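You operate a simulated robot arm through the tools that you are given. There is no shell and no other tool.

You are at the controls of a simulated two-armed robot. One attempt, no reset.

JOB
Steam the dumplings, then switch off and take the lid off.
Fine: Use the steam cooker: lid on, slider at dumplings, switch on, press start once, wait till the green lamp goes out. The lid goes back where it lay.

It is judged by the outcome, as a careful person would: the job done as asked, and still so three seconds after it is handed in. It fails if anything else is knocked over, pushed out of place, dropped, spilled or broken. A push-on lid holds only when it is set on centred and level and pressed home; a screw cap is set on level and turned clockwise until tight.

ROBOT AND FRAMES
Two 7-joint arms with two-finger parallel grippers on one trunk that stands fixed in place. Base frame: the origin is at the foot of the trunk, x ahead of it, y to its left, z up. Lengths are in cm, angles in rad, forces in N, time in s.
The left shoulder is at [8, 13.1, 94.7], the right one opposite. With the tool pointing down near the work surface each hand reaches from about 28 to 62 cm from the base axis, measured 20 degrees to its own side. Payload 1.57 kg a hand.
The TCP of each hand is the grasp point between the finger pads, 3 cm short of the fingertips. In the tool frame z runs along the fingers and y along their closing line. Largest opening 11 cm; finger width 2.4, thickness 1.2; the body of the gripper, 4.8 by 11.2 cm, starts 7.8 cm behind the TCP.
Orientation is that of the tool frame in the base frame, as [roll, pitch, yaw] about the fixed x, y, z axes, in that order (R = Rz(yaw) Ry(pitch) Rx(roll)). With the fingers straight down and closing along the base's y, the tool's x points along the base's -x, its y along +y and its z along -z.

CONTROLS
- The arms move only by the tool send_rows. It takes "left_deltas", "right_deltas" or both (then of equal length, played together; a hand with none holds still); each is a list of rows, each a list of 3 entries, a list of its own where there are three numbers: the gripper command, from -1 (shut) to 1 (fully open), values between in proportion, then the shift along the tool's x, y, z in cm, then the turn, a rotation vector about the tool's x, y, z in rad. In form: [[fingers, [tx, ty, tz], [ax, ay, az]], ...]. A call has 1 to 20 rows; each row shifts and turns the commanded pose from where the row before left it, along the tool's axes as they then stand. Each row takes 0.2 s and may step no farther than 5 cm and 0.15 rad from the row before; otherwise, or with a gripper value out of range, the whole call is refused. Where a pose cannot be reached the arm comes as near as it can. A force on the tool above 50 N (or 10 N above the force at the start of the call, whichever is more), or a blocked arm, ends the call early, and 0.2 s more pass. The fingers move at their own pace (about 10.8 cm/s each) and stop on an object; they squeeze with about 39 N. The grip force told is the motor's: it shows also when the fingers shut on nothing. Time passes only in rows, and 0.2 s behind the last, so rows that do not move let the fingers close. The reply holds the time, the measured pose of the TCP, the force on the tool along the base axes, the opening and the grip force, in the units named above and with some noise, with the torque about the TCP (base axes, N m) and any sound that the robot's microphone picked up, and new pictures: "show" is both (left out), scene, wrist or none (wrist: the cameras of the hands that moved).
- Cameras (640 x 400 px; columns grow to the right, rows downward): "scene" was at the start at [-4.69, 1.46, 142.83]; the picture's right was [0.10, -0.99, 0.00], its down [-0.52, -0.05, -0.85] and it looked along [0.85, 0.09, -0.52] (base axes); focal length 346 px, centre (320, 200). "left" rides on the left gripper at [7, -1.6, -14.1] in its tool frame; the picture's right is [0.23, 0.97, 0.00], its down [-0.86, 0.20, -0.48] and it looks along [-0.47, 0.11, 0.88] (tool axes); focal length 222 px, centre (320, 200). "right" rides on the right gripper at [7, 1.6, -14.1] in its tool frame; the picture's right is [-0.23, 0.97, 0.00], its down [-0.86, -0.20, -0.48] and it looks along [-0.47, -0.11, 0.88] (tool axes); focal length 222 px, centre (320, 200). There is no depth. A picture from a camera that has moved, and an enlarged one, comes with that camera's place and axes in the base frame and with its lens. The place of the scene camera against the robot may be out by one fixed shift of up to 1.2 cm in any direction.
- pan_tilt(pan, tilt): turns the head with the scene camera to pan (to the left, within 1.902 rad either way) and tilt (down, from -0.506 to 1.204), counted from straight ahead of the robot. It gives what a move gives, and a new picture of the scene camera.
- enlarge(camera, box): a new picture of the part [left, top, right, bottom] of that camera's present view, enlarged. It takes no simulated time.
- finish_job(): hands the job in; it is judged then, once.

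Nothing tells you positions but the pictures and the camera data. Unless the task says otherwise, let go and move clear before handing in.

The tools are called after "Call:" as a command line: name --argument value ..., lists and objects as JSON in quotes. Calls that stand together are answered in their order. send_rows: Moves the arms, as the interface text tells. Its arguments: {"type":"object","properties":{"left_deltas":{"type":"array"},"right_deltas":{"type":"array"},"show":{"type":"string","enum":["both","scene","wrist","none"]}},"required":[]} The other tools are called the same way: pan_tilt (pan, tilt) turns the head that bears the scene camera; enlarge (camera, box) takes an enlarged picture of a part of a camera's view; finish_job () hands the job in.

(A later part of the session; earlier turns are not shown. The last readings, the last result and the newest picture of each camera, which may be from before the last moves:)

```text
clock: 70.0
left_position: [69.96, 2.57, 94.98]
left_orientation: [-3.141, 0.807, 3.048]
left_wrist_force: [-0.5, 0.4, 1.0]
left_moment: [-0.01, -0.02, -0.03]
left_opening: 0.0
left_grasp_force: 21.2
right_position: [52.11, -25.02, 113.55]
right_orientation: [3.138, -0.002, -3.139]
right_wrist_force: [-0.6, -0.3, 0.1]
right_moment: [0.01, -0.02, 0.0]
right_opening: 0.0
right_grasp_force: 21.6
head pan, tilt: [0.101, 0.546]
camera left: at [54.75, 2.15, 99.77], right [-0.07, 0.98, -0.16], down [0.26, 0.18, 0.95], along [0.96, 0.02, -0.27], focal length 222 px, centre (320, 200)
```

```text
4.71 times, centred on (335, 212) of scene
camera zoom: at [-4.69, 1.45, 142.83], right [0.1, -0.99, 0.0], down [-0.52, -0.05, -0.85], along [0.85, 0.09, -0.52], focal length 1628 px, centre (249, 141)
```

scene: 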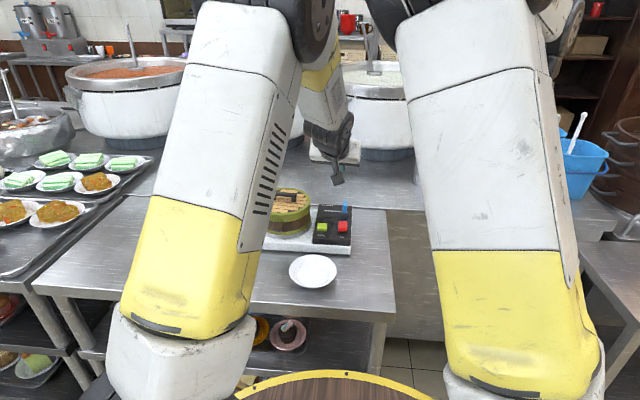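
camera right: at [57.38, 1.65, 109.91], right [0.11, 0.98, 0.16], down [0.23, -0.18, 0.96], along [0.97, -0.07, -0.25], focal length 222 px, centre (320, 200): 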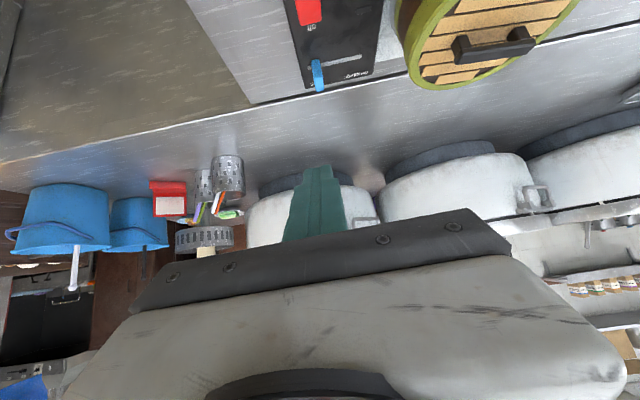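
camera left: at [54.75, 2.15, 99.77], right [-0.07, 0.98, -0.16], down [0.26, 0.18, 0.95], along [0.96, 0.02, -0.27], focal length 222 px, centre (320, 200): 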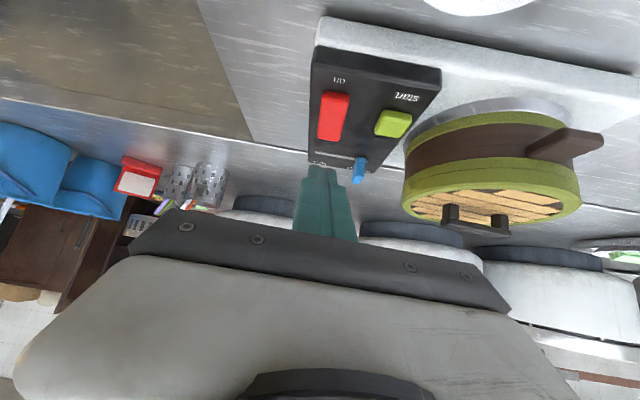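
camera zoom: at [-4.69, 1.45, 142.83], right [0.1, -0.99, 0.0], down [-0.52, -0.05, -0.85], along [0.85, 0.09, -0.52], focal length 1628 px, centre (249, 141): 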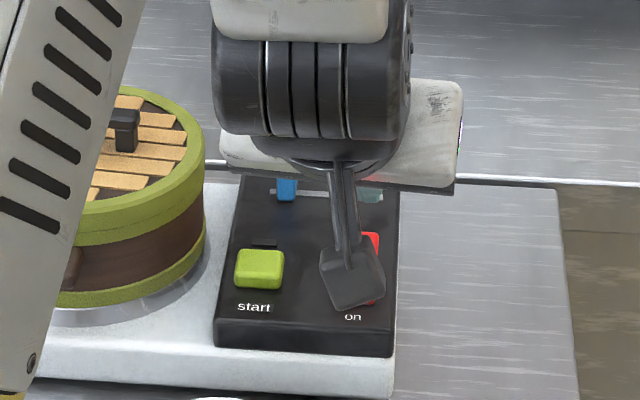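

The rocker's near end is now down: switched on. Next I hover over the start button.

Call:
send_rows --left_deltas '[[-1, [-0.35, 2.98, 0.36], [0, 0, 0]], [-1, [-0.35, 2.98, 0.36], [0, 0, 0]], [-1, [1.25, 0, 1.22], [0, 0, 0]], [-1, [1.25, 0, 1.22], [0, 0, 0]], [-1, [0, 0, 0], [0, 0, 0]], [-1, [0, 0, 0], [0, 0, 0]]]' --show "wrist"

Call:
enlarge --camera "left" --box '[240, 60, 440, 240]'

Call:
enlarge --camera "scene" --box '[290, 170, 380, 255]'

```text
clock: 71.4
left_position: [71.53, 8.47, 91.51]
left_orientation: [-3.141, 0.807, 3.052]
left_wrist_force: [-0.3, 0.2, -0.1]
left_moment: [-0.03, -0.02, 0.0]
left_opening: 0.03
left_grasp_force: 21.6
right_position: [52.15, -25.02, 113.63]
right_orientation: [3.138, -0.004, -3.14]
right_wrist_force: [-0.3, -1.2, -0.1]
right_moment: [-0.04, -0.01, 0.03]
right_opening: 0.04
right_grasp_force: 21.4
head pan, tilt: [0.101, 0.546]
camera left: at [56.3, 8.1, 96.33], right [-0.07, 0.98, -0.16], down [0.26, 0.18, 0.95], along [0.96, 0.02, -0.27], focal length 222 px, centre (320, 200)
```

left: 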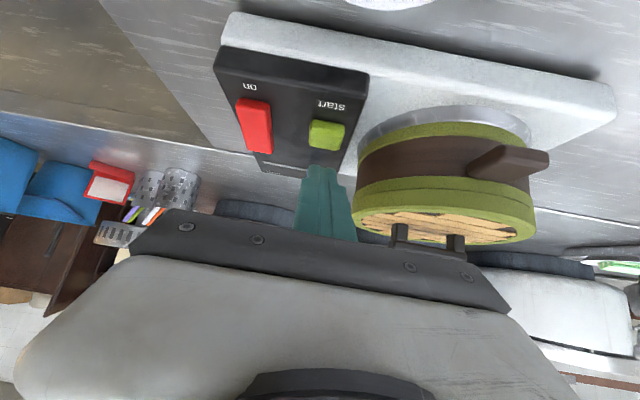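

```text
2.22 times, centred on (340, 150) of left
camera zoom: at [56.3, 8.1, 96.33], right [-0.07, 0.98, -0.16], down [0.26, 0.18, 0.95], along [0.96, 0.02, -0.27], focal length 494 px, centre (276, 311)
```

zoom: 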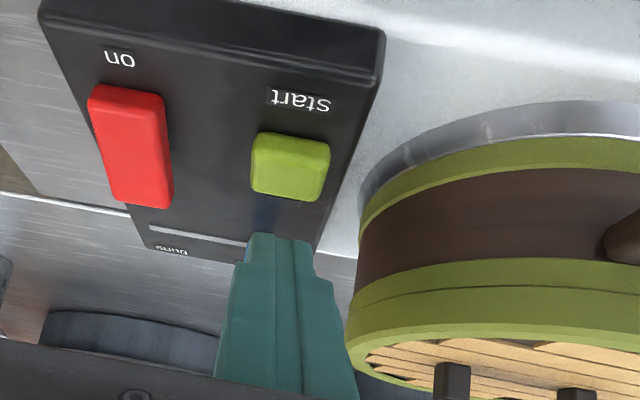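

```text
4.71 times, centred on (335, 212) of scene
camera zoom: at [-4.69, 1.46, 142.83], right [0.1, -0.99, 0.0], down [-0.52, -0.05, -0.85], along [0.85, 0.09, -0.52], focal length 1628 px, centre (249, 141)
```

zoom: 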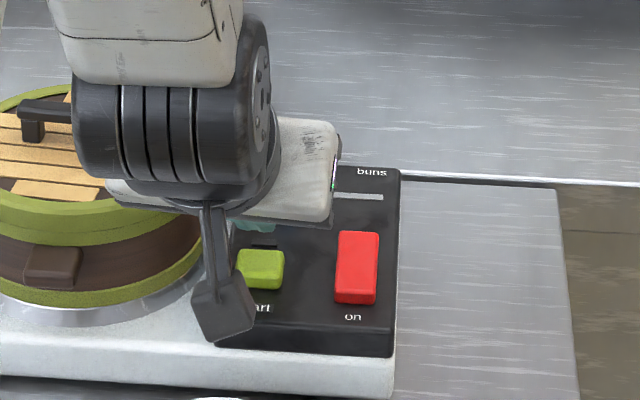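

Call:
send_rows --left_deltas '[[-1, [-0.279, -0.2, 0.287], [0, 0, 0]], [-1, [0.574, 0, 0.557], [0, 0, 0]], [-1, [0.574, 0, 0.557], [0, 0, 0]], [-1, [0, 0, 0], [0, 0, 0]]]' --show "none"

Call:
enlarge --camera "left" --box '[240, 60, 440, 240]'

```text
clock: 72.4
left_position: [71.86, 8.25, 89.94]
left_orientation: [3.141, 0.807, 3.051]
left_wrist_force: [-0.2, -0.1, 0.5]
left_moment: [-0.03, 0.01, -0.02]
left_opening: 0.01
left_grasp_force: 20.9
right_position: [52.04, -25.15, 113.67]
right_orientation: [3.139, -0.004, -3.14]
right_wrist_force: [0.1, -0.1, 0.5]
right_moment: [-0.01, 0.01, -0.03]
right_opening: 0.0
right_grasp_force: 21.9
head pan, tilt: [0.101, 0.546]
```

```text
2.22 times, centred on (340, 150) of left
camera zoom: at [56.75, 7.82, 94.72], right [-0.07, 0.98, -0.16], down [0.26, 0.18, 0.95], along [0.96, 0.02, -0.27], focal length 494 px, centre (276, 311)
```

zoom: 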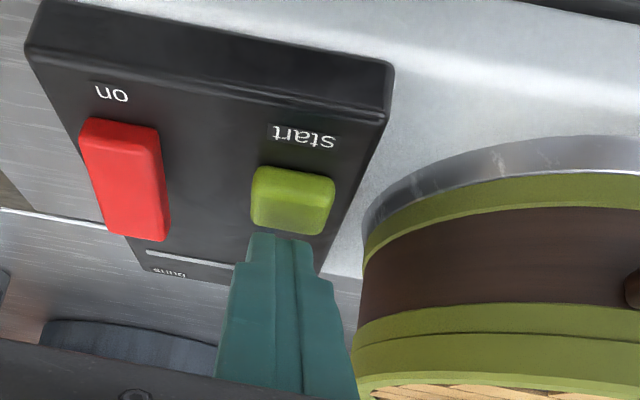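

Call:
send_rows --left_deltas '[[-1, [0.143, 0, 0.139], [0, 0, 0]], [-1, [0.143, 0, 0.139], [0, 0, 0]], [-1, [0.072, 0, 0.07], [0, 0, 0]], [-1, [0, 0, 0], [0, 0, 0]]]' --show "none"

Call:
enlarge --camera "left" --box '[240, 60, 440, 240]'

```text
clock: 73.4
left_position: [71.89, 8.25, 89.47]
left_orientation: [3.14, 0.805, 3.05]
left_wrist_force: [0.7, -0.9, 1.2]
left_moment: [-0.03, -0.05, 0.0]
left_opening: 0.01
left_grasp_force: 22.1
right_position: [52.09, -24.97, 113.58]
right_orientation: [3.139, -0.003, -3.14]
right_wrist_force: [0.4, -0.2, 0.4]
right_moment: [0.01, -0.01, -0.02]
right_opening: 0.0
right_grasp_force: 21.3
head pan, tilt: [0.101, 0.546]
```

```text
2.22 times, centred on (340, 150) of left
camera zoom: at [56.78, 7.84, 94.24], right [-0.07, 0.98, -0.16], down [0.26, 0.18, 0.95], along [0.96, 0.02, -0.27], focal length 494 px, centre (276, 311)
```

zoom: 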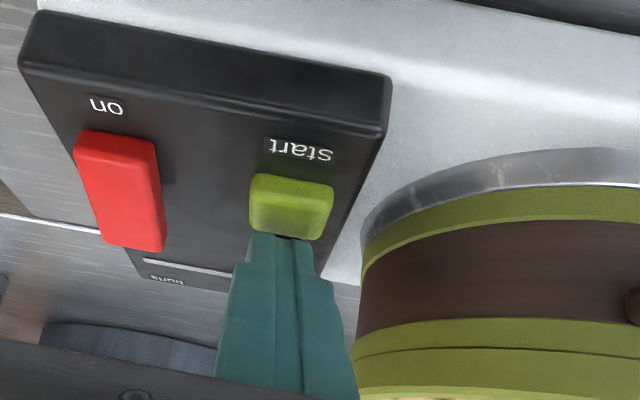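

Call:
send_rows --left_deltas '[[-1, [0.143, 0, 0.139], [0, 0, 0]], [-1, [0.143, 0, 0.139], [0, 0, 0]], [-1, [0, 0, 0], [0, 0, 0]]]' --show "none"

Call:
enlarge --camera "left" --box '[240, 60, 440, 240]'

Call:
enlarge --camera "scene" --box '[290, 170, 380, 255]'

```text
clock: 74.2
left_position: [71.92, 8.27, 89.09]
left_orientation: [-3.14, 0.808, 3.051]
left_wrist_force: [-2.5, 0.7, 10.9]
left_moment: [-0.01, -0.06, -0.02]
left_opening: 0.0
left_grasp_force: 21.2
right_position: [52.07, -24.98, 113.58]
right_orientation: [3.138, -0.002, -3.14]
right_wrist_force: [-0.4, 0.9, 0.4]
right_moment: [-0.03, 0.01, 0.02]
right_opening: 0.0
right_grasp_force: 20.9
head pan, tilt: [0.101, 0.546]
heard: click
```

```text
2.22 times, centred on (340, 150) of left
camera zoom: at [56.79, 7.84, 93.9], right [-0.07, 0.98, -0.16], down [0.26, 0.18, 0.95], along [0.96, 0.02, -0.27], focal length 494 px, centre (276, 311)
```

zoom: 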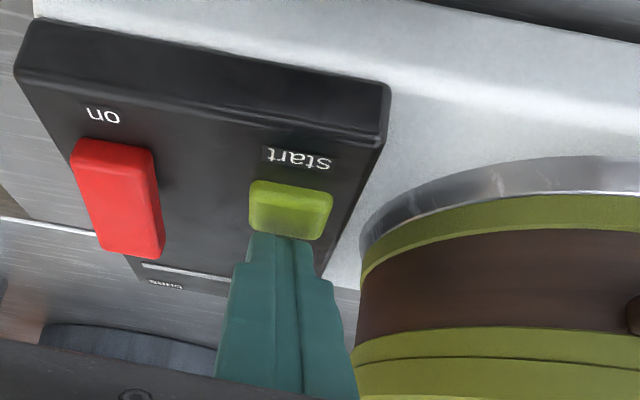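

```text
4.71 times, centred on (335, 212) of scene
camera zoom: at [-4.74, 1.46, 142.83], right [0.1, -0.99, 0.0], down [-0.52, -0.05, -0.85], along [0.85, 0.09, -0.52], focal length 1628 px, centre (249, 141)
```

zoom: 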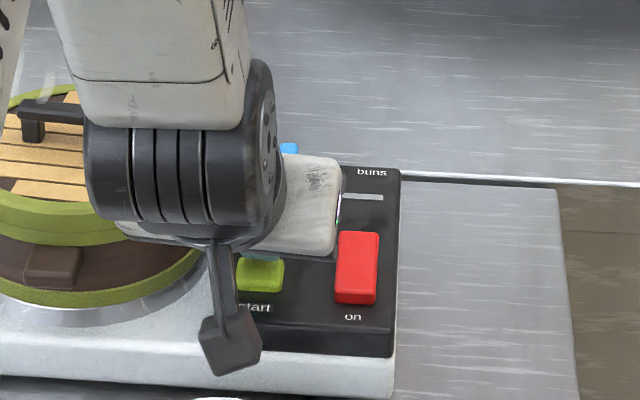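

A click, and steam begins to rise. I lift straight off the button and look at the lamp.

Call:
send_rows --left_deltas '[[-1, [-0.72, 0, -0.7], [0, 0, 0]], [-1, [-2.15, 0, -2.09], [0, 0, 0]], [-1, [-2.87, 0, -2.79], [0, 0, 0]], [-1, [0, 0, 0], [0, 0, 0]]]' --show "none"

Call:
enlarge --camera "left" --box '[240, 0, 440, 180]'

Call:
enlarge --camera "scene" --box '[240, 160, 380, 255]'

```text
clock: 75.2
left_position: [71.83, 8.32, 96.9]
left_orientation: [-3.141, 0.806, 3.051]
left_wrist_force: [-0.5, -0.1, -0.7]
left_moment: [0.0, -0.02, 0.0]
left_opening: 0.0
left_grasp_force: 21.2
right_position: [52.21, -24.92, 113.64]
right_orientation: [3.139, -0.005, -3.141]
right_wrist_force: [0.1, 0.7, -0.5]
right_moment: [-0.02, -0.03, 0.01]
right_opening: 0.01
right_grasp_force: 21.4
head pan, tilt: [0.101, 0.546]
```

```text
2.22 times, centred on (340, 90) of left
camera zoom: at [56.66, 7.93, 101.75], right [-0.07, 0.98, -0.16], down [0.26, 0.18, 0.95], along [0.96, 0.02, -0.27], focal length 494 px, centre (276, 444)
```

zoom: 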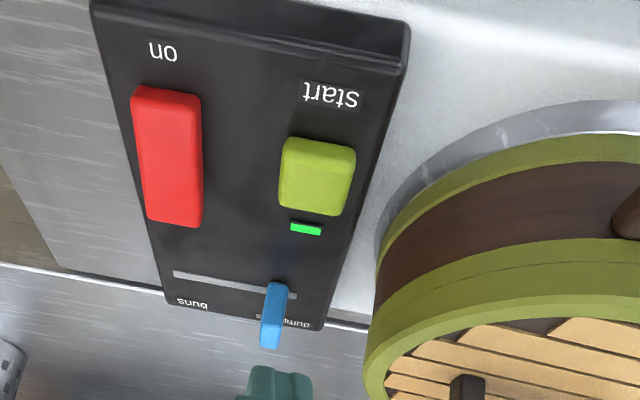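

```text
4.21 times, centred on (310, 208) of scene
camera zoom: at [-4.68, 1.46, 142.83], right [0.1, -0.99, 0.0], down [-0.52, -0.05, -0.85], along [0.85, 0.09, -0.52], focal length 1456 px, centre (362, 168)
```

zoom: 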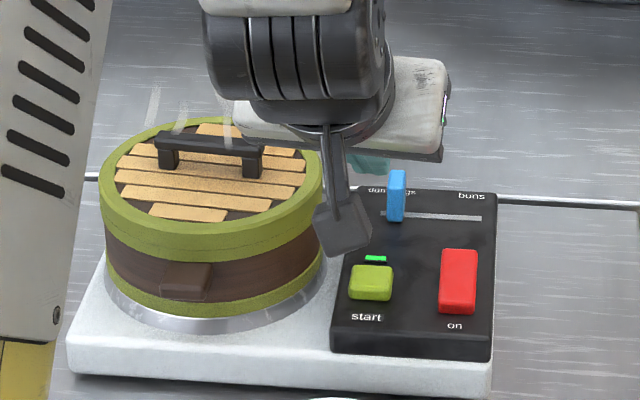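

The green lamp is on. While waiting I move to hover above the "off" end of the rocker.

Call:
send_rows --left_deltas '[[-1, [0, -2.77, 1.435], [0, 0, 0]], [-1, [0, -2.77, 1.435], [0, 0, 0]], [-1, [0, 0, 0], [0, 0, 0]], [-1, [0, 0, 0], [0, 0, 0]], [-1, [0, 0, 0], [0, 0, 0]], [-1, [0, 0, 0], [0, 0, 0]], [-1, [0, 0, 0], [0, 0, 0]], [-1, [0, 0, 0], [0, 0, 0]], [-1, [0, 0, 0], [0, 0, 0]], [-1, [0, 0, 0], [0, 0, 0]], [-1, [0, 0, 0], [0, 0, 0]], [-1, [0, 0, 0], [0, 0, 0]], [-1, [0, 0, 0], [0, 0, 0]], [-1, [0, 0, 0], [0, 0, 0]], [-1, [0, 0, 0], [0, 0, 0]], [-1, [0, 0, 0], [0, 0, 0]], [-1, [0, 0, 0], [0, 0, 0]], [-1, [0, 0, 0], [0, 0, 0]], [-1, [0, 0, 0], [0, 0, 0]], [-1, [0, 0, 0], [0, 0, 0]]]' --show "none"

Call:
enlarge --camera "left" --box '[240, 20, 440, 200]'

Call:
enlarge --camera "scene" --box '[240, 160, 380, 255]'

```text
clock: 79.4
left_position: [73.25, 2.53, 95.04]
left_orientation: [-3.141, 0.807, 3.051]
left_wrist_force: [-0.3, -0.7, -0.5]
left_moment: [-0.02, 0.0, 0.0]
left_opening: 0.0
left_grasp_force: 21.5
right_position: [52.13, -25.04, 113.69]
right_orientation: [3.138, -0.003, -3.141]
right_wrist_force: [-1.0, 0.4, 0.4]
right_moment: [-0.02, 0.02, -0.01]
right_opening: 0.0
right_grasp_force: 21.5
head pan, tilt: [0.101, 0.546]
```

```text
2.22 times, centred on (340, 110) of left
camera zoom: at [58.1, 2.21, 99.78], right [-0.07, 0.98, -0.16], down [0.26, 0.18, 0.95], along [0.96, 0.02, -0.27], focal length 494 px, centre (276, 400)
```

zoom: 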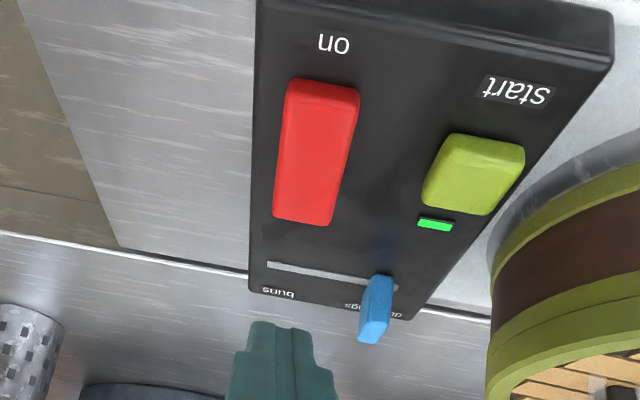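

```text
4.21 times, centred on (310, 208) of scene
camera zoom: at [-4.69, 1.46, 142.83], right [0.1, -0.99, 0.0], down [-0.52, -0.05, -0.85], along [0.85, 0.09, -0.52], focal length 1456 px, centre (362, 168)
```

zoom: 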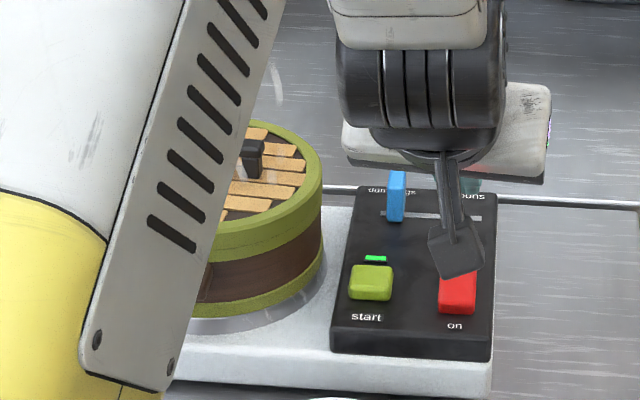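

Lamp still lit, steam rising. I wait with the lamp in view.

Call:
send_rows --left_deltas '[[-1, [0, 0, 0], [0, 0, 0]], [-1, [0, 0, 0], [0, 0, 0]], [-1, [0, 0, 0], [0, 0, 0]], [-1, [0, 0, 0], [0, 0, 0]], [-1, [0, 0, 0], [0, 0, 0]], [-1, [0, 0, 0], [0, 0, 0]], [-1, [0, 0, 0], [0, 0, 0]], [-1, [0, 0, 0], [0, 0, 0]], [-1, [0, 0, 0], [0, 0, 0]], [-1, [0, 0, 0], [0, 0, 0]], [-1, [0, 0, 0], [0, 0, 0]], [-1, [0, 0, 0], [0, 0, 0]], [-1, [0, 0, 0], [0, 0, 0]], [-1, [0, 0, 0], [0, 0, 0]], [-1, [0, 0, 0], [0, 0, 0]], [-1, [0, 0, 0], [0, 0, 0]], [-1, [0, 0, 0], [0, 0, 0]], [-1, [0, 0, 0], [0, 0, 0]], [-1, [0, 0, 0], [0, 0, 0]], [-1, [0, 0, 0], [0, 0, 0]]]' --show "wrist"

```text
clock: 83.6
left_position: [73.21, 2.64, 95.05]
left_orientation: [-3.141, 0.805, 3.052]
left_wrist_force: [0.1, -0.2, -0.5]
left_moment: [-0.01, 0.0, 0.01]
left_opening: 0.0
left_grasp_force: 21.3
right_position: [52.24, -24.94, 113.6]
right_orientation: [3.138, -0.003, -3.141]
right_wrist_force: [0.0, 0.2, 0.3]
right_moment: [0.0, -0.02, -0.01]
right_opening: 0.03
right_grasp_force: 21.2
head pan, tilt: [0.101, 0.546]
camera left: at [58.1, 2.21, 99.78], right [-0.07, 0.98, -0.16], down [0.26, 0.18, 0.95], along [0.96, 0.02, -0.27], focal length 222 px, centre (320, 200)
```

left: 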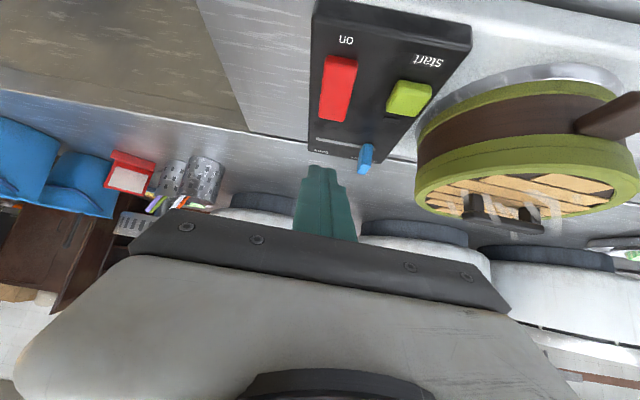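

Call:
enlarge --camera "left" --box '[280, 10, 480, 200]'

Call:
enlarge --camera "scene" --box '[300, 195, 360, 255]'

```text
2.11 times, centred on (380, 105) of left
camera zoom: at [58.1, 2.21, 99.78], right [-0.07, 0.98, -0.16], down [0.26, 0.18, 0.95], along [0.96, 0.02, -0.27], focal length 468 px, centre (194, 400)
```

zoom: 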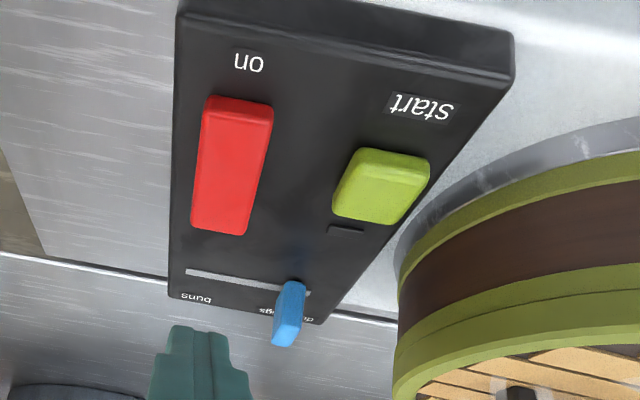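

```text
6.67 times, centred on (330, 225) of scene
camera zoom: at [-4.69, 1.46, 142.83], right [0.1, -0.99, 0.0], down [-0.52, -0.05, -0.85], along [0.85, 0.09, -0.52], focal length 2306 px, centre (253, 33)
```

zoom: 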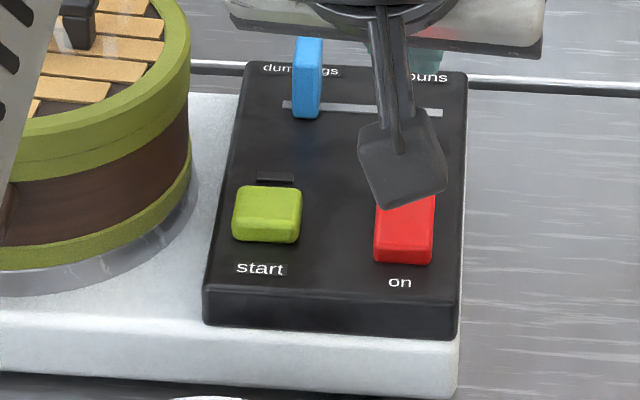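

The lamp has gone out. Now I lower the tips toward the far ("off") end of the rocker.

Call:
send_rows --left_deltas '[[-1, [0.139, 0, -0.143], [0, 0, 0]], [-1, [1.29, 0, 1.254], [0, 0, 0]], [-1, [1.29, 0, 1.254], [0, 0, 0]], [-1, [0, 0, 0], [0, 0, 0]], [-1, [0, 0, 0], [0, 0, 0]]]' --show "none"

Call:
enlarge --camera "left" --box '[240, 40, 440, 240]'

Call:
enlarge --camera "scene" --box '[300, 195, 360, 255]'

```text
clock: 84.8
left_position: [73.16, 2.63, 91.41]
left_orientation: [3.141, 0.805, 3.05]
left_wrist_force: [0.3, 0.4, 0.1]
left_moment: [0.03, -0.01, 0.0]
left_opening: 0.0
left_grasp_force: 21.4
right_position: [52.1, -24.9, 113.57]
right_orientation: [3.137, -0.003, -3.139]
right_wrist_force: [0.7, -0.3, -0.1]
right_moment: [0.02, 0.0, 0.02]
right_opening: 0.01
right_grasp_force: 21.1
head pan, tilt: [0.101, 0.546]
```

```text
2.00 times, centred on (340, 140) of left
camera zoom: at [58.1, 2.19, 96.13], right [-0.07, 0.98, -0.16], down [0.26, 0.18, 0.95], along [0.96, 0.02, -0.27], focal length 444 px, centre (280, 320)
```

zoom: 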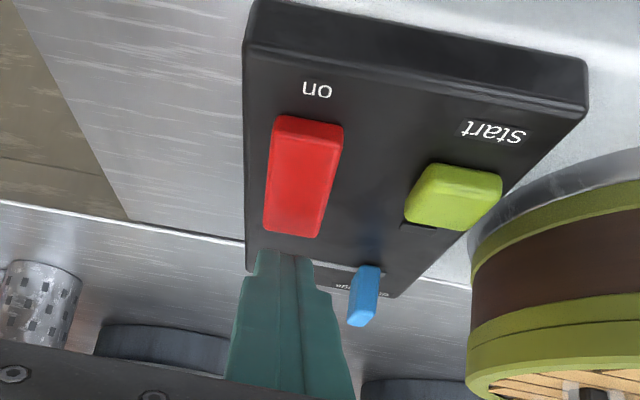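

```text
6.67 times, centred on (330, 225) of scene
camera zoom: at [-4.69, 1.46, 142.83], right [0.1, -0.99, 0.0], down [-0.52, -0.05, -0.85], along [0.85, 0.09, -0.52], focal length 2306 px, centre (253, 33)
```

zoom: 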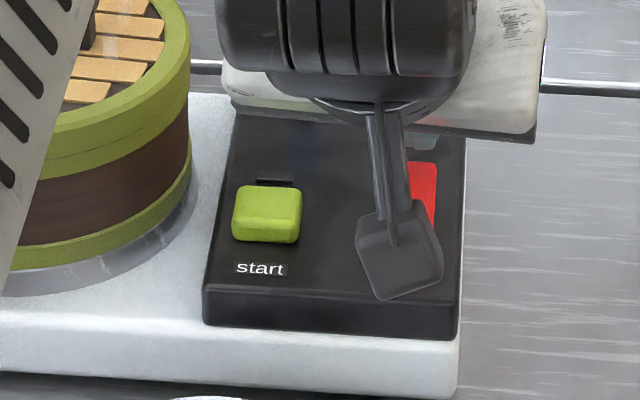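

Call:
send_rows --left_deltas '[[-1, [0.348, 0.25, -0.359], [0, 0, 0]], [-1, [0.215, 0, 0.209], [0, 0, 0]], [-1, [0.143, 0, 0.139], [0, 0, 0]], [-1, [0, 0, 0], [0, 0, 0]]]' --show "none"

Call:
enlarge --camera "left" --box '[240, 40, 440, 240]'

```text
clock: 85.8
left_position: [72.71, 2.84, 91.04]
left_orientation: [-3.141, 0.806, 3.051]
left_wrist_force: [0.3, 0.8, 0.2]
left_moment: [0.0, -0.01, 0.0]
left_opening: 0.0
left_grasp_force: 21.3
right_position: [52.1, -24.87, 113.57]
right_orientation: [3.137, -0.004, -3.14]
right_wrist_force: [0.0, 0.6, 1.2]
right_moment: [0.01, -0.01, 0.01]
right_opening: 0.02
right_grasp_force: 21.5
head pan, tilt: [0.101, 0.546]
```

```text
2.00 times, centred on (340, 140) of left
camera zoom: at [57.64, 2.47, 95.75], right [-0.07, 0.98, -0.16], down [0.26, 0.18, 0.95], along [0.96, 0.02, -0.27], focal length 444 px, centre (280, 320)
```

zoom: 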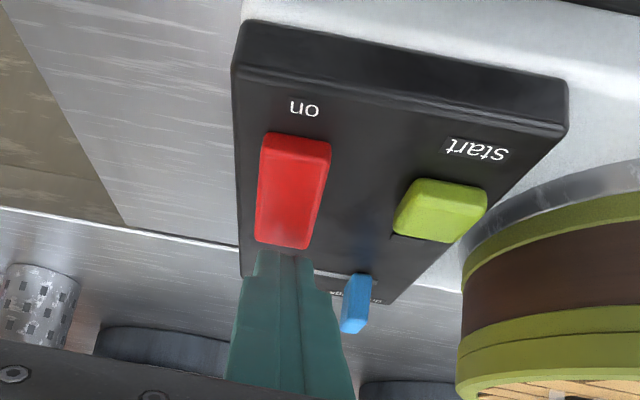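

Call:
send_rows --left_deltas '[[-1, [0.143, 0, 0.139], [0, 0, 0]], [-1, [0.143, 0, 0.139], [0, 0, 0]], [-1, [0, 0, 0], [0, 0, 0]]]' --show "none"

Call:
enlarge --camera "left" --box '[240, 40, 440, 240]'

```text
clock: 86.6
left_position: [72.81, 2.84, 90.49]
left_orientation: [3.141, 0.806, 3.051]
left_wrist_force: [-0.1, -0.7, -0.2]
left_moment: [0.0, 0.02, 0.01]
left_opening: 0.0
left_grasp_force: 21.5
right_position: [52.22, -25.02, 113.63]
right_orientation: [3.139, -0.003, -3.14]
right_wrist_force: [0.3, 0.5, 0.4]
right_moment: [0.03, -0.01, 0.01]
right_opening: 0.0
right_grasp_force: 21.1
head pan, tilt: [0.101, 0.546]
```

```text
2.00 times, centred on (340, 140) of left
camera zoom: at [57.63, 2.49, 95.29], right [-0.07, 0.98, -0.16], down [0.26, 0.18, 0.95], along [0.96, 0.02, -0.27], focal length 444 px, centre (280, 320)
```

zoom: 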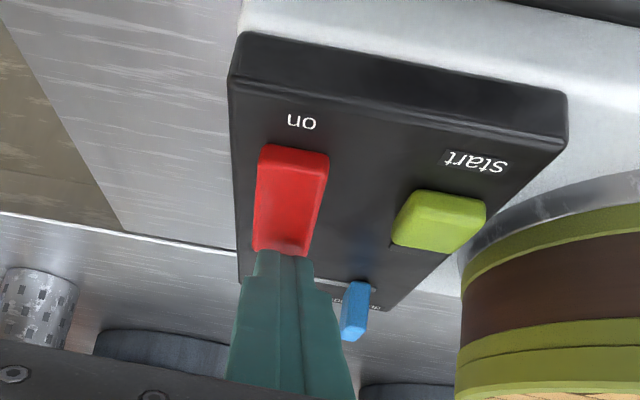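

Call:
send_rows --left_deltas '[[-1, [0.143, 0, 0.139], [0, 0, 0]], [-1, [0.143, 0, 0.139], [0, 0, 0]], [-1, [0.143, 0, 0.139], [0, 0, 0]], [-1, [0, 0, 0], [0, 0, 0]]]' --show "none"

Call:
enlarge --camera "left" --box '[240, 40, 440, 240]'

```text
clock: 87.6
left_position: [72.92, 2.98, 89.99]
left_orientation: [-3.141, 0.806, 3.051]
left_wrist_force: [0.2, -0.4, -0.2]
left_moment: [0.01, 0.01, 0.0]
left_opening: 0.0
left_grasp_force: 21.0
right_position: [52.02, -24.9, 113.55]
right_orientation: [3.139, -0.002, -3.139]
right_wrist_force: [0.2, -0.2, 0.2]
right_moment: [0.03, 0.03, 0.03]
right_opening: 0.02
right_grasp_force: 21.0
head pan, tilt: [0.101, 0.546]
```

```text
2.00 times, centred on (340, 140) of left
camera zoom: at [57.67, 2.49, 94.78], right [-0.07, 0.98, -0.16], down [0.26, 0.18, 0.95], along [0.96, 0.02, -0.27], focal length 444 px, centre (280, 320)
```

zoom: 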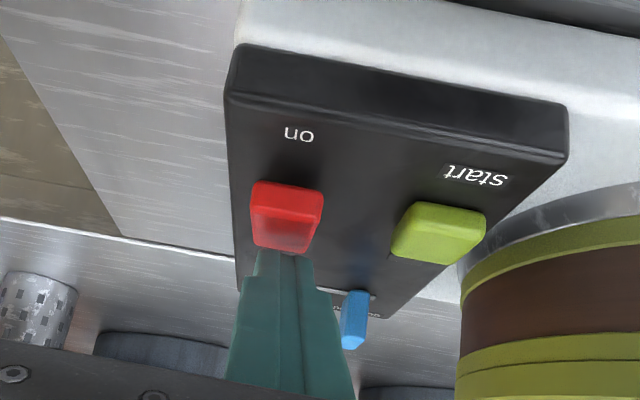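

The rocker has flipped: its near end is raised, i.e. off. I lift off and verify.

Call:
send_rows --left_deltas '[[-1, [-0.72, 0, -0.7], [0, 0, 0]], [-1, [-2.15, 0, -2.09], [0, 0, 0]], [-1, [-2.87, 0, -2.79], [0, 0, 0]], [-1, [-2.87, 0, -2.79], [0, 0, 0]], [-1, [0, 0, 0], [0, 0, 0]], [-1, [0, 0, 0], [0, 0, 0]]]' --show "none"

Call:
enlarge --camera "left" --box '[240, 0, 480, 180]'

Call:
enlarge --camera "scene" --box '[240, 160, 380, 255]'

```text
clock: 89.0
left_position: [72.56, 2.82, 101.99]
left_orientation: [3.141, 0.805, 3.05]
left_wrist_force: [-0.8, 0.4, 0.3]
left_moment: [-0.01, 0.02, 0.01]
left_opening: 0.0
left_grasp_force: 21.4
right_position: [52.25, -24.96, 113.54]
right_orientation: [3.139, -0.004, -3.138]
right_wrist_force: [-0.6, -0.2, 0.0]
right_moment: [-0.01, 0.0, 0.02]
right_opening: 0.0
right_grasp_force: 21.5
head pan, tilt: [0.101, 0.546]
```

```text
2.22 times, centred on (360, 90) of left
camera zoom: at [57.53, 2.34, 106.76], right [-0.07, 0.98, -0.16], down [0.26, 0.18, 0.95], along [0.96, 0.02, -0.27], focal length 494 px, centre (231, 444)
```

zoom: 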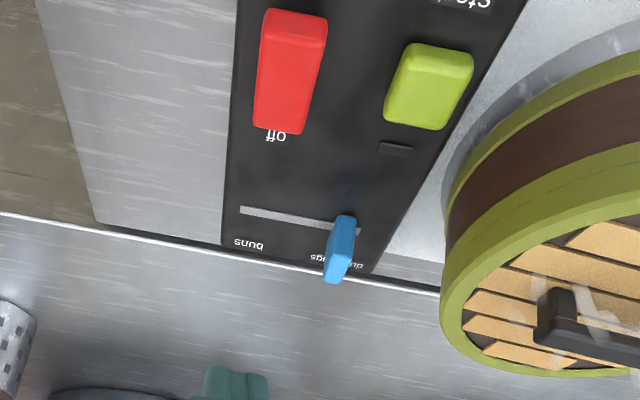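

```text
4.21 times, centred on (310, 208) of scene
camera zoom: at [-4.69, 1.46, 142.83], right [0.1, -0.99, 0.0], down [-0.52, -0.05, -0.85], along [0.85, 0.09, -0.52], focal length 1456 px, centre (362, 168)
```

zoom: 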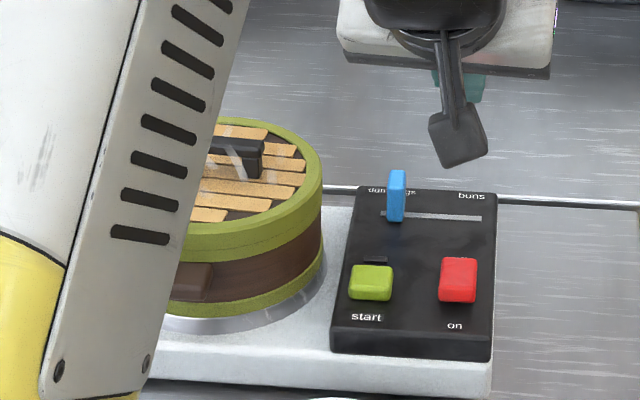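

Off confirmed (rocker as at the start, slider on dumplings, lamp out). Now back over the lid handle, tilt 0.6, fingers open.

Call:
send_rows --left_deltas '[[-1, [-1.44, 0, -1.39], [0, 0, 0]], [-1, [-0.43, 3.38, 0.016], [0, 0, 0]], [-1, [-0.43, 3.38, 0.016], [0, 0, 0]], [-1, [-0.43, 3.38, 0.016], [0, 0, 0]], [-1, [-0.43, 3.38, 0.016], [0, 0, 0]], [-1, [-0.43, 3.38, 0.016], [0, 0, 0]], [1, [0, 0, 0], [0, 0.15, 0]], [1, [0, 0, 0], [0, 0.055, 0]], [1, [0, 0, 0], [0, 0, 0]], [1, [0, 0, 0], [0, 0, 0]]]' --show "wrist"

Call:
enlarge --camera "left" --box '[220, 0, 460, 180]'

Call:
enlarge --camera "scene" --box '[252, 195, 332, 228]'

```text
clock: 91.2
left_position: [75.76, 19.58, 105.41]
left_orientation: [-3.141, 0.602, 3.051]
left_wrist_force: [-0.1, 0.5, -0.7]
left_moment: [0.01, -0.01, 0.01]
left_opening: 10.97
left_grasp_force: 0.1
right_position: [52.16, -25.01, 113.69]
right_orientation: [3.137, -0.003, -3.138]
right_wrist_force: [0.0, 0.2, -0.2]
right_moment: [0.03, 0.01, -0.03]
right_opening: 0.0
right_grasp_force: 21.6
head pan, tilt: [0.101, 0.546]
camera left: at [61.86, 19.04, 113.17], right [-0.1, 0.99, -0.13], down [0.45, 0.16, 0.88], along [0.89, 0.03, -0.46], focal length 222 px, centre (320, 200)
```

left: 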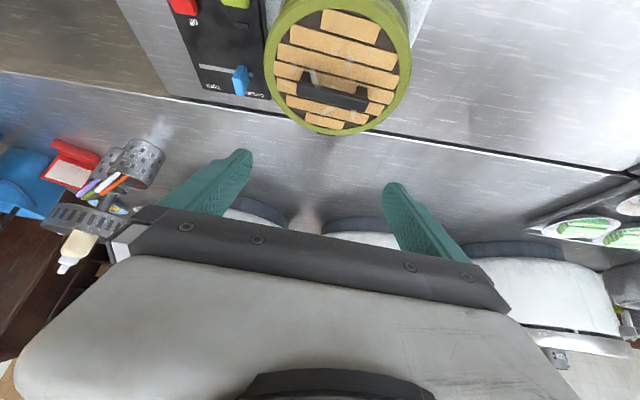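

```text
2.22 times, centred on (340, 90) of left
camera zoom: at [61.86, 19.04, 113.17], right [-0.1, 0.99, -0.13], down [0.45, 0.16, 0.88], along [0.89, 0.03, -0.46], focal length 494 px, centre (276, 444)
```

zoom: 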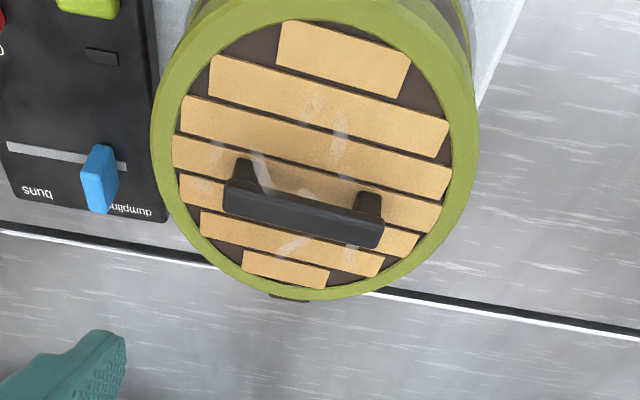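

```text
8.00 times, centred on (292, 212) of scene
camera zoom: at [-4.69, 1.46, 142.83], right [0.1, -0.99, 0.0], down [-0.52, -0.05, -0.85], along [0.85, 0.09, -0.52], focal length 2767 px, centre (544, 108)
```

zoom: 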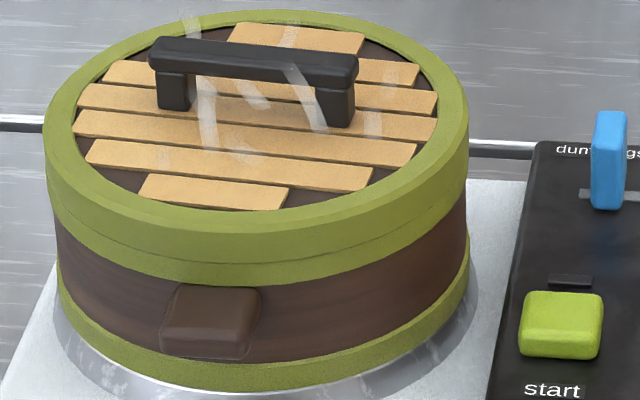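

Call:
send_rows --left_deltas '[[1, [1.8, -0.02, 2.75], [0, 0, 0]], [1, [1.8, -0.02, 2.75], [0, 0, 0]], [1, [1.26, -0.02, 1.92], [0, 0, 0]], [1, [0.57, 0, 0.86], [0, 0, 0]], [1, [0.28, 0, 0.41], [0, 0, 0]], [1, [0, 0, 0], [0, 0, 0]]]' --show "none"

Call:
enlarge --camera "left" --box '[220, 60, 440, 240]'

Call:
enlarge --camera "scene" --box '[252, 180, 332, 228]'

```text
clock: 92.6
left_position: [76.0, 19.54, 95.12]
left_orientation: [-3.141, 0.601, 3.052]
left_wrist_force: [0.2, -0.1, -0.3]
left_moment: [-0.01, 0.03, 0.01]
left_opening: 11.01
left_grasp_force: 0.0
right_position: [52.17, -24.98, 113.73]
right_orientation: [3.138, -0.004, -3.14]
right_wrist_force: [-0.7, 0.2, -0.3]
right_moment: [0.0, 0.02, 0.01]
right_opening: 0.0
right_grasp_force: 21.8
head pan, tilt: [0.101, 0.546]
```

```text
2.22 times, centred on (330, 150) of left
camera zoom: at [62.15, 18.99, 102.75], right [-0.1, 0.99, -0.13], down [0.45, 0.16, 0.88], along [0.89, 0.03, -0.46], focal length 494 px, centre (298, 311)
```

zoom: 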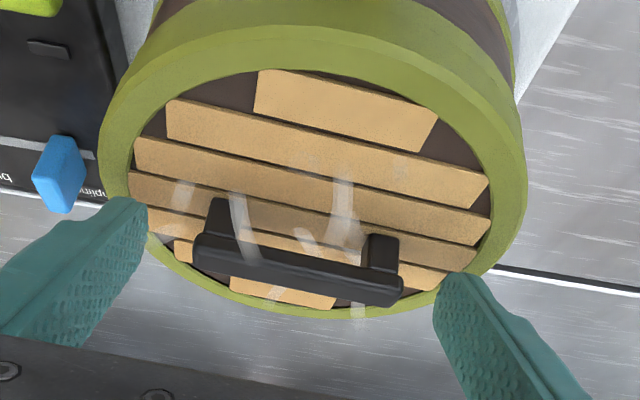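

```text
8.00 times, centred on (292, 204) of scene
camera zoom: at [-4.69, 1.46, 142.83], right [0.1, -0.99, 0.0], down [-0.52, -0.05, -0.85], along [0.85, 0.09, -0.52], focal length 2767 px, centre (544, 168)
```

zoom: 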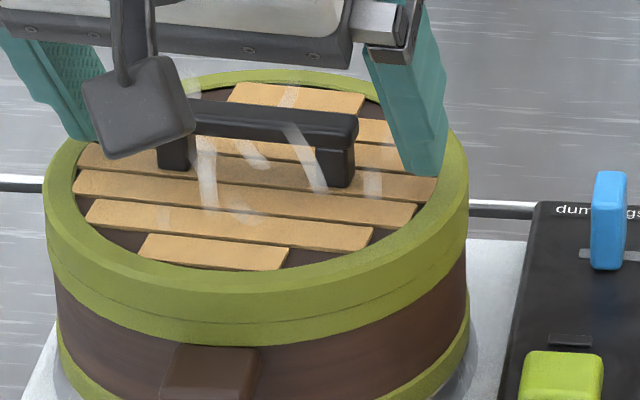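

The handle sits between the fingers exactly as in the first good grip. I close and lift.

Call:
send_rows --left_deltas '[[0.5, [0, 0, 0], [0, 0, 0]], [0.42, [0, 0, 0], [0, 0, 0]], [0.36, [0, 0, 0], [0, 0, 0]], [0.3, [0, 0, 0], [0, 0, 0]], [-1, [0, 0, 0], [0, 0, 0]], [-1, [0, 0, 0], [0, 0, 0]], [-1, [0, 0, 0], [0, 0, 0]]]' --show "none"

Call:
enlarge --camera "left" --box '[220, 60, 440, 240]'

```text
clock: 94.2
left_position: [76.08, 19.45, 94.97]
left_orientation: [-3.141, 0.601, 3.049]
left_wrist_force: [0.0, 0.4, 0.6]
left_moment: [0.02, -0.02, 0.01]
left_opening: 7.28
left_grasp_force: 39.3
right_position: [52.13, -24.97, 113.65]
right_orientation: [3.138, -0.003, -3.14]
right_wrist_force: [-0.4, 0.1, 0.4]
right_moment: [0.02, 0.01, 0.0]
right_opening: 0.0
right_grasp_force: 21.2
head pan, tilt: [0.101, 0.546]
```

```text
2.22 times, centred on (330, 150) of left
camera zoom: at [62.15, 18.98, 102.77], right [-0.1, 0.99, -0.13], down [0.45, 0.16, 0.88], along [0.89, 0.03, -0.46], focal length 494 px, centre (298, 311)
```

zoom: 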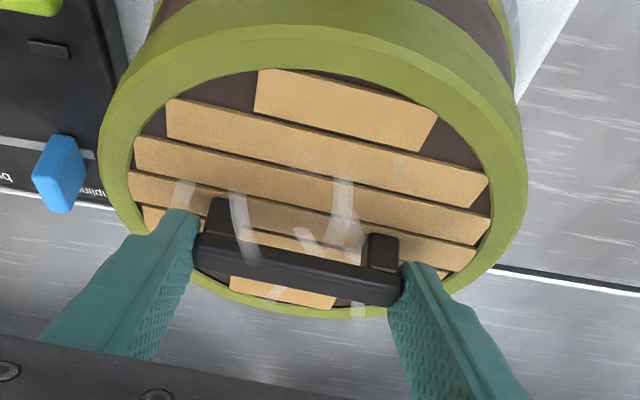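

Call:
send_rows --left_deltas '[[-1, [-0.17, 0, -0.248], [0, 0, 0]], [-1, [-0.17, 0, -0.248], [0, 0, 0]], [-1, [-0.282, 0, -0.413], [0, 0, 0]], [-1, [-0.565, 0, -0.825], [0, 0, 0]], [-1, [-0.565, 0, -0.825], [0, 0, 0]], [-1, [0, 0, 0], [0, 0, 0]]]' --show "none"

Call:
enlarge --camera "scene" --box '[240, 170, 340, 235]'

Call:
enlarge --camera "left" --box '[220, 60, 440, 240]'

```text
clock: 95.6
left_position: [76.04, 19.54, 98.24]
left_orientation: [3.141, 0.603, 3.052]
left_wrist_force: [-0.2, 0.4, -0.7]
left_moment: [-0.04, 0.02, 0.01]
left_opening: 7.3
left_grasp_force: 39.2
right_position: [52.1, -25.01, 113.56]
right_orientation: [3.138, -0.004, -3.14]
right_wrist_force: [-0.4, 1.3, 0.1]
right_moment: [0.0, 0.0, 0.01]
right_opening: 0.0
right_grasp_force: 21.3
head pan, tilt: [0.101, 0.546]
```

```text
6.15 times, centred on (290, 202) of scene
camera zoom: at [-4.68, 1.46, 142.83], right [0.1, -0.99, 0.0], down [-0.52, -0.05, -0.85], along [0.85, 0.09, -0.52], focal length 2129 px, centre (505, 185)
```

zoom: 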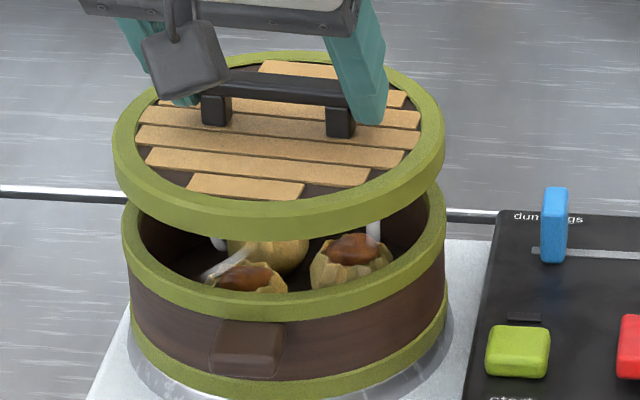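

```text
2.22 times, centred on (330, 150) of left
camera zoom: at [62.19, 19.02, 105.94], right [-0.1, 0.99, -0.13], down [0.45, 0.16, 0.88], along [0.89, 0.03, -0.46], focal length 494 px, centre (298, 311)
```

zoom: 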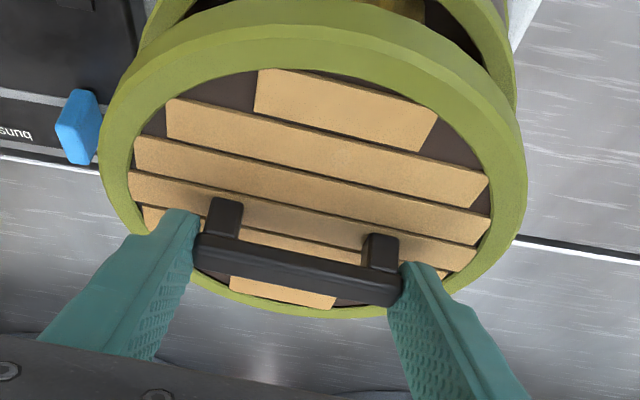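

The dumplings are cooked and the lid is up. I carry it back toward where it lay.

Call:
send_rows --left_deltas '[[-1, [-1.13, 0, -1.65], [0, 0, 0]], [-1, [-1.13, 0, -1.65], [0, 0, 0]], [-1, [2.521, 1.287, -1.725], [0, 0, 0]], [-1, [2.521, 1.287, -1.725], [0, 0, 0]], [-1, [2.521, 1.287, -1.725], [0, 0, 0]], [-1, [2.521, 1.287, -1.725], [0, 0, 0]], [-1, [2.521, 1.287, -1.725], [0, 0, 0]], [-1, [2.521, 1.287, -1.725], [0, 0, 0]], [-1, [2.26, 0, 3.3], [0, 0, 0]], [-1, [2.26, 0, 3.3], [0, 0, 0]], [-1, [1.69, 0, 2.48], [0, 0, 0]], [-1, [0, 0, 0], [0, 0, 0]], [-1, [0, 0, 0], [0, 0, 0]]]' --show "scene"

Call:
enlarge --camera "scene" --box '[196, 220, 301, 295]'

```text
clock: 98.4
left_position: [58.56, 28.98, 91.28]
left_orientation: [-3.141, 0.601, 3.051]
left_wrist_force: [0.3, -0.3, 0.3]
left_moment: [0.03, -0.01, 0.01]
left_opening: 7.29
left_grasp_force: 38.9
right_position: [52.24, -25.0, 113.63]
right_orientation: [3.138, -0.004, -3.141]
right_wrist_force: [-0.6, -0.7, -0.1]
right_moment: [0.01, -0.01, 0.0]
right_opening: 0.04
right_grasp_force: 21.8
head pan, tilt: [0.101, 0.546]
```

scene: 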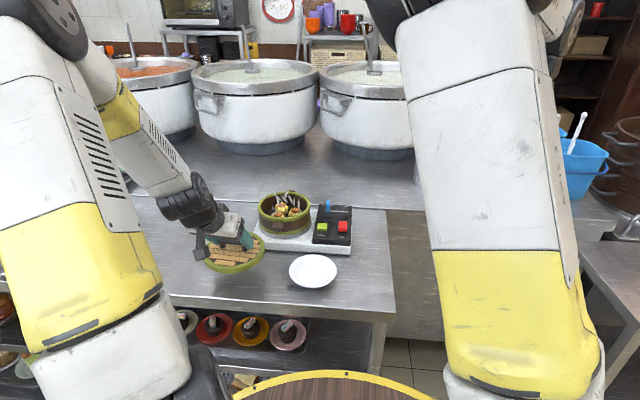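

```text
5.33 times, centred on (248, 258) of scene
camera zoom: at [-4.69, 1.47, 142.83], right [0.1, -0.99, 0.0], down [-0.52, -0.05, -0.85], along [0.85, 0.09, -0.52], focal length 1845 px, centre (701, -107)
```

zoom: 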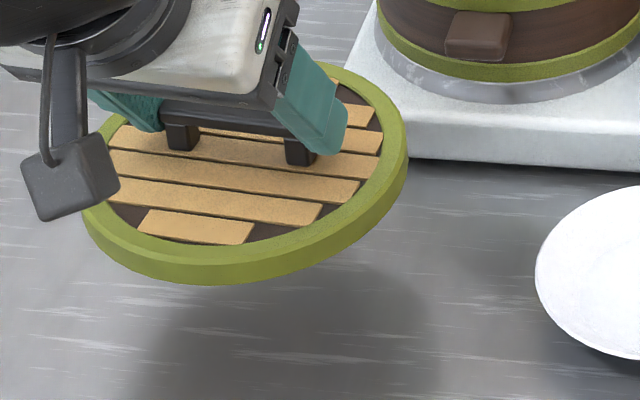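

Call:
send_rows --left_deltas '[[-1, [1.2, -0.05, 1.72], [0, 0, 0]], [-1, [1.2, -0.05, 1.72], [0, 0, 0]], [-1, [0.5, 0, 0.73], [0, 0, 0]], [-1, [0, 0, 0], [0, 0, 0]], [-1, [0, 0, 0], [0, 0, 0]]]' --show "none"

Call:
enlarge --camera "scene" --box '[196, 220, 301, 295]'

```text
clock: 99.6
left_position: [58.37, 28.75, 85.86]
left_orientation: [3.141, 0.602, 3.05]
left_wrist_force: [-0.1, 0.2, -1.0]
left_moment: [0.0, 0.04, 0.03]
left_opening: 7.31
left_grasp_force: 39.1
right_position: [52.2, -24.91, 113.69]
right_orientation: [3.139, -0.004, -3.139]
right_wrist_force: [-0.5, 0.2, 0.0]
right_moment: [0.0, 0.01, 0.01]
right_opening: 0.0
right_grasp_force: 21.3
head pan, tilt: [0.101, 0.546]
```

```text
5.33 times, centred on (248, 258) of scene
camera zoom: at [-4.69, 1.47, 142.83], right [0.1, -0.99, 0.0], down [-0.52, -0.05, -0.85], along [0.85, 0.09, -0.52], focal length 1845 px, centre (701, -107)
```

zoom: 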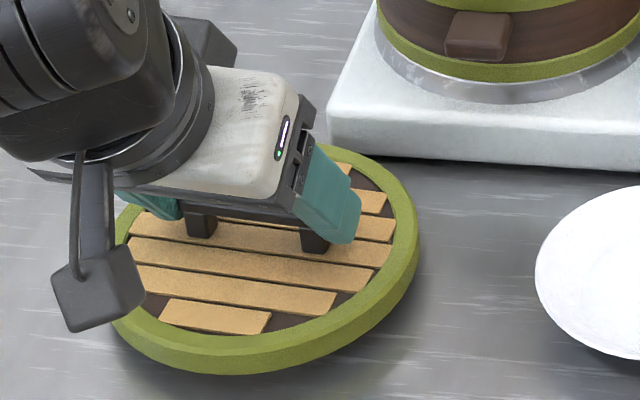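

Compared with the first picture the lid is ~0.2 cm too far right; I correct and lower the last bit.

Call:
send_rows --left_deltas '[[-1, [-0.124, 0.2, 0.085], [0, 0, 0]], [-1, [0.085, 0, 0.124], [0, 0, 0]], [-1, [0.085, 0, 0.124], [0, 0, 0]], [-1, [0, 0, 0], [0, 0, 0]]]' --show "none"

Call:
enlarge --camera "scene" --box '[196, 220, 301, 295]'

```text
clock: 100.6
left_position: [58.45, 28.89, 85.68]
left_orientation: [3.14, 0.6, 3.05]
left_wrist_force: [-0.1, 0.1, -0.6]
left_moment: [0.04, 0.01, -0.02]
left_opening: 7.3
left_grasp_force: 38.9
right_position: [52.02, -24.96, 113.54]
right_orientation: [3.139, -0.004, -3.139]
right_wrist_force: [0.1, -0.4, 0.5]
right_moment: [0.0, 0.03, -0.03]
right_opening: 0.0
right_grasp_force: 21.2
head pan, tilt: [0.101, 0.546]
```

```text
5.33 times, centred on (248, 258) of scene
camera zoom: at [-4.69, 1.47, 142.83], right [0.1, -0.99, 0.0], down [-0.52, -0.05, -0.85], along [0.85, 0.09, -0.52], focal length 1845 px, centre (701, -107)
```

zoom: 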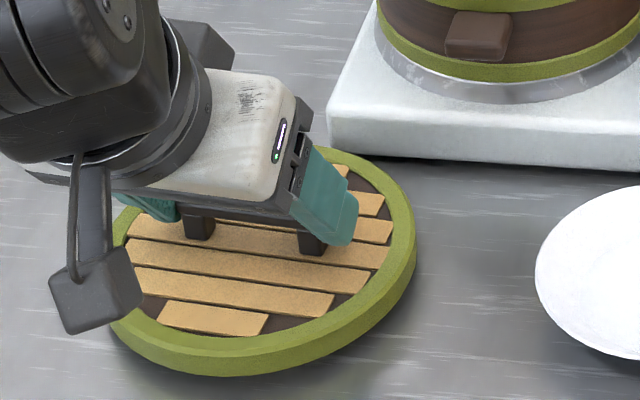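

Call:
send_rows --left_deltas '[[-1, [0.0565, 0.05, 0.083], [0, 0, 0]], [-1, [0.0565, 0, 0.083], [0, 0, 0]], [-1, [0, 0, 0], [0, 0, 0]]]' --show "none"

```text
clock: 101.4
left_position: [58.63, 28.91, 85.54]
left_orientation: [3.139, 0.604, 3.05]
left_wrist_force: [-5.6, -0.8, 17.8]
left_moment: [-0.12, 0.5, 0.02]
left_opening: 7.32
left_grasp_force: 39.0
right_position: [52.11, -24.91, 113.64]
right_orientation: [3.138, -0.002, -3.141]
right_wrist_force: [-0.2, -0.7, -0.4]
right_moment: [0.0, 0.02, 0.05]
right_opening: 0.0
right_grasp_force: 21.5
head pan, tilt: [0.101, 0.546]
```

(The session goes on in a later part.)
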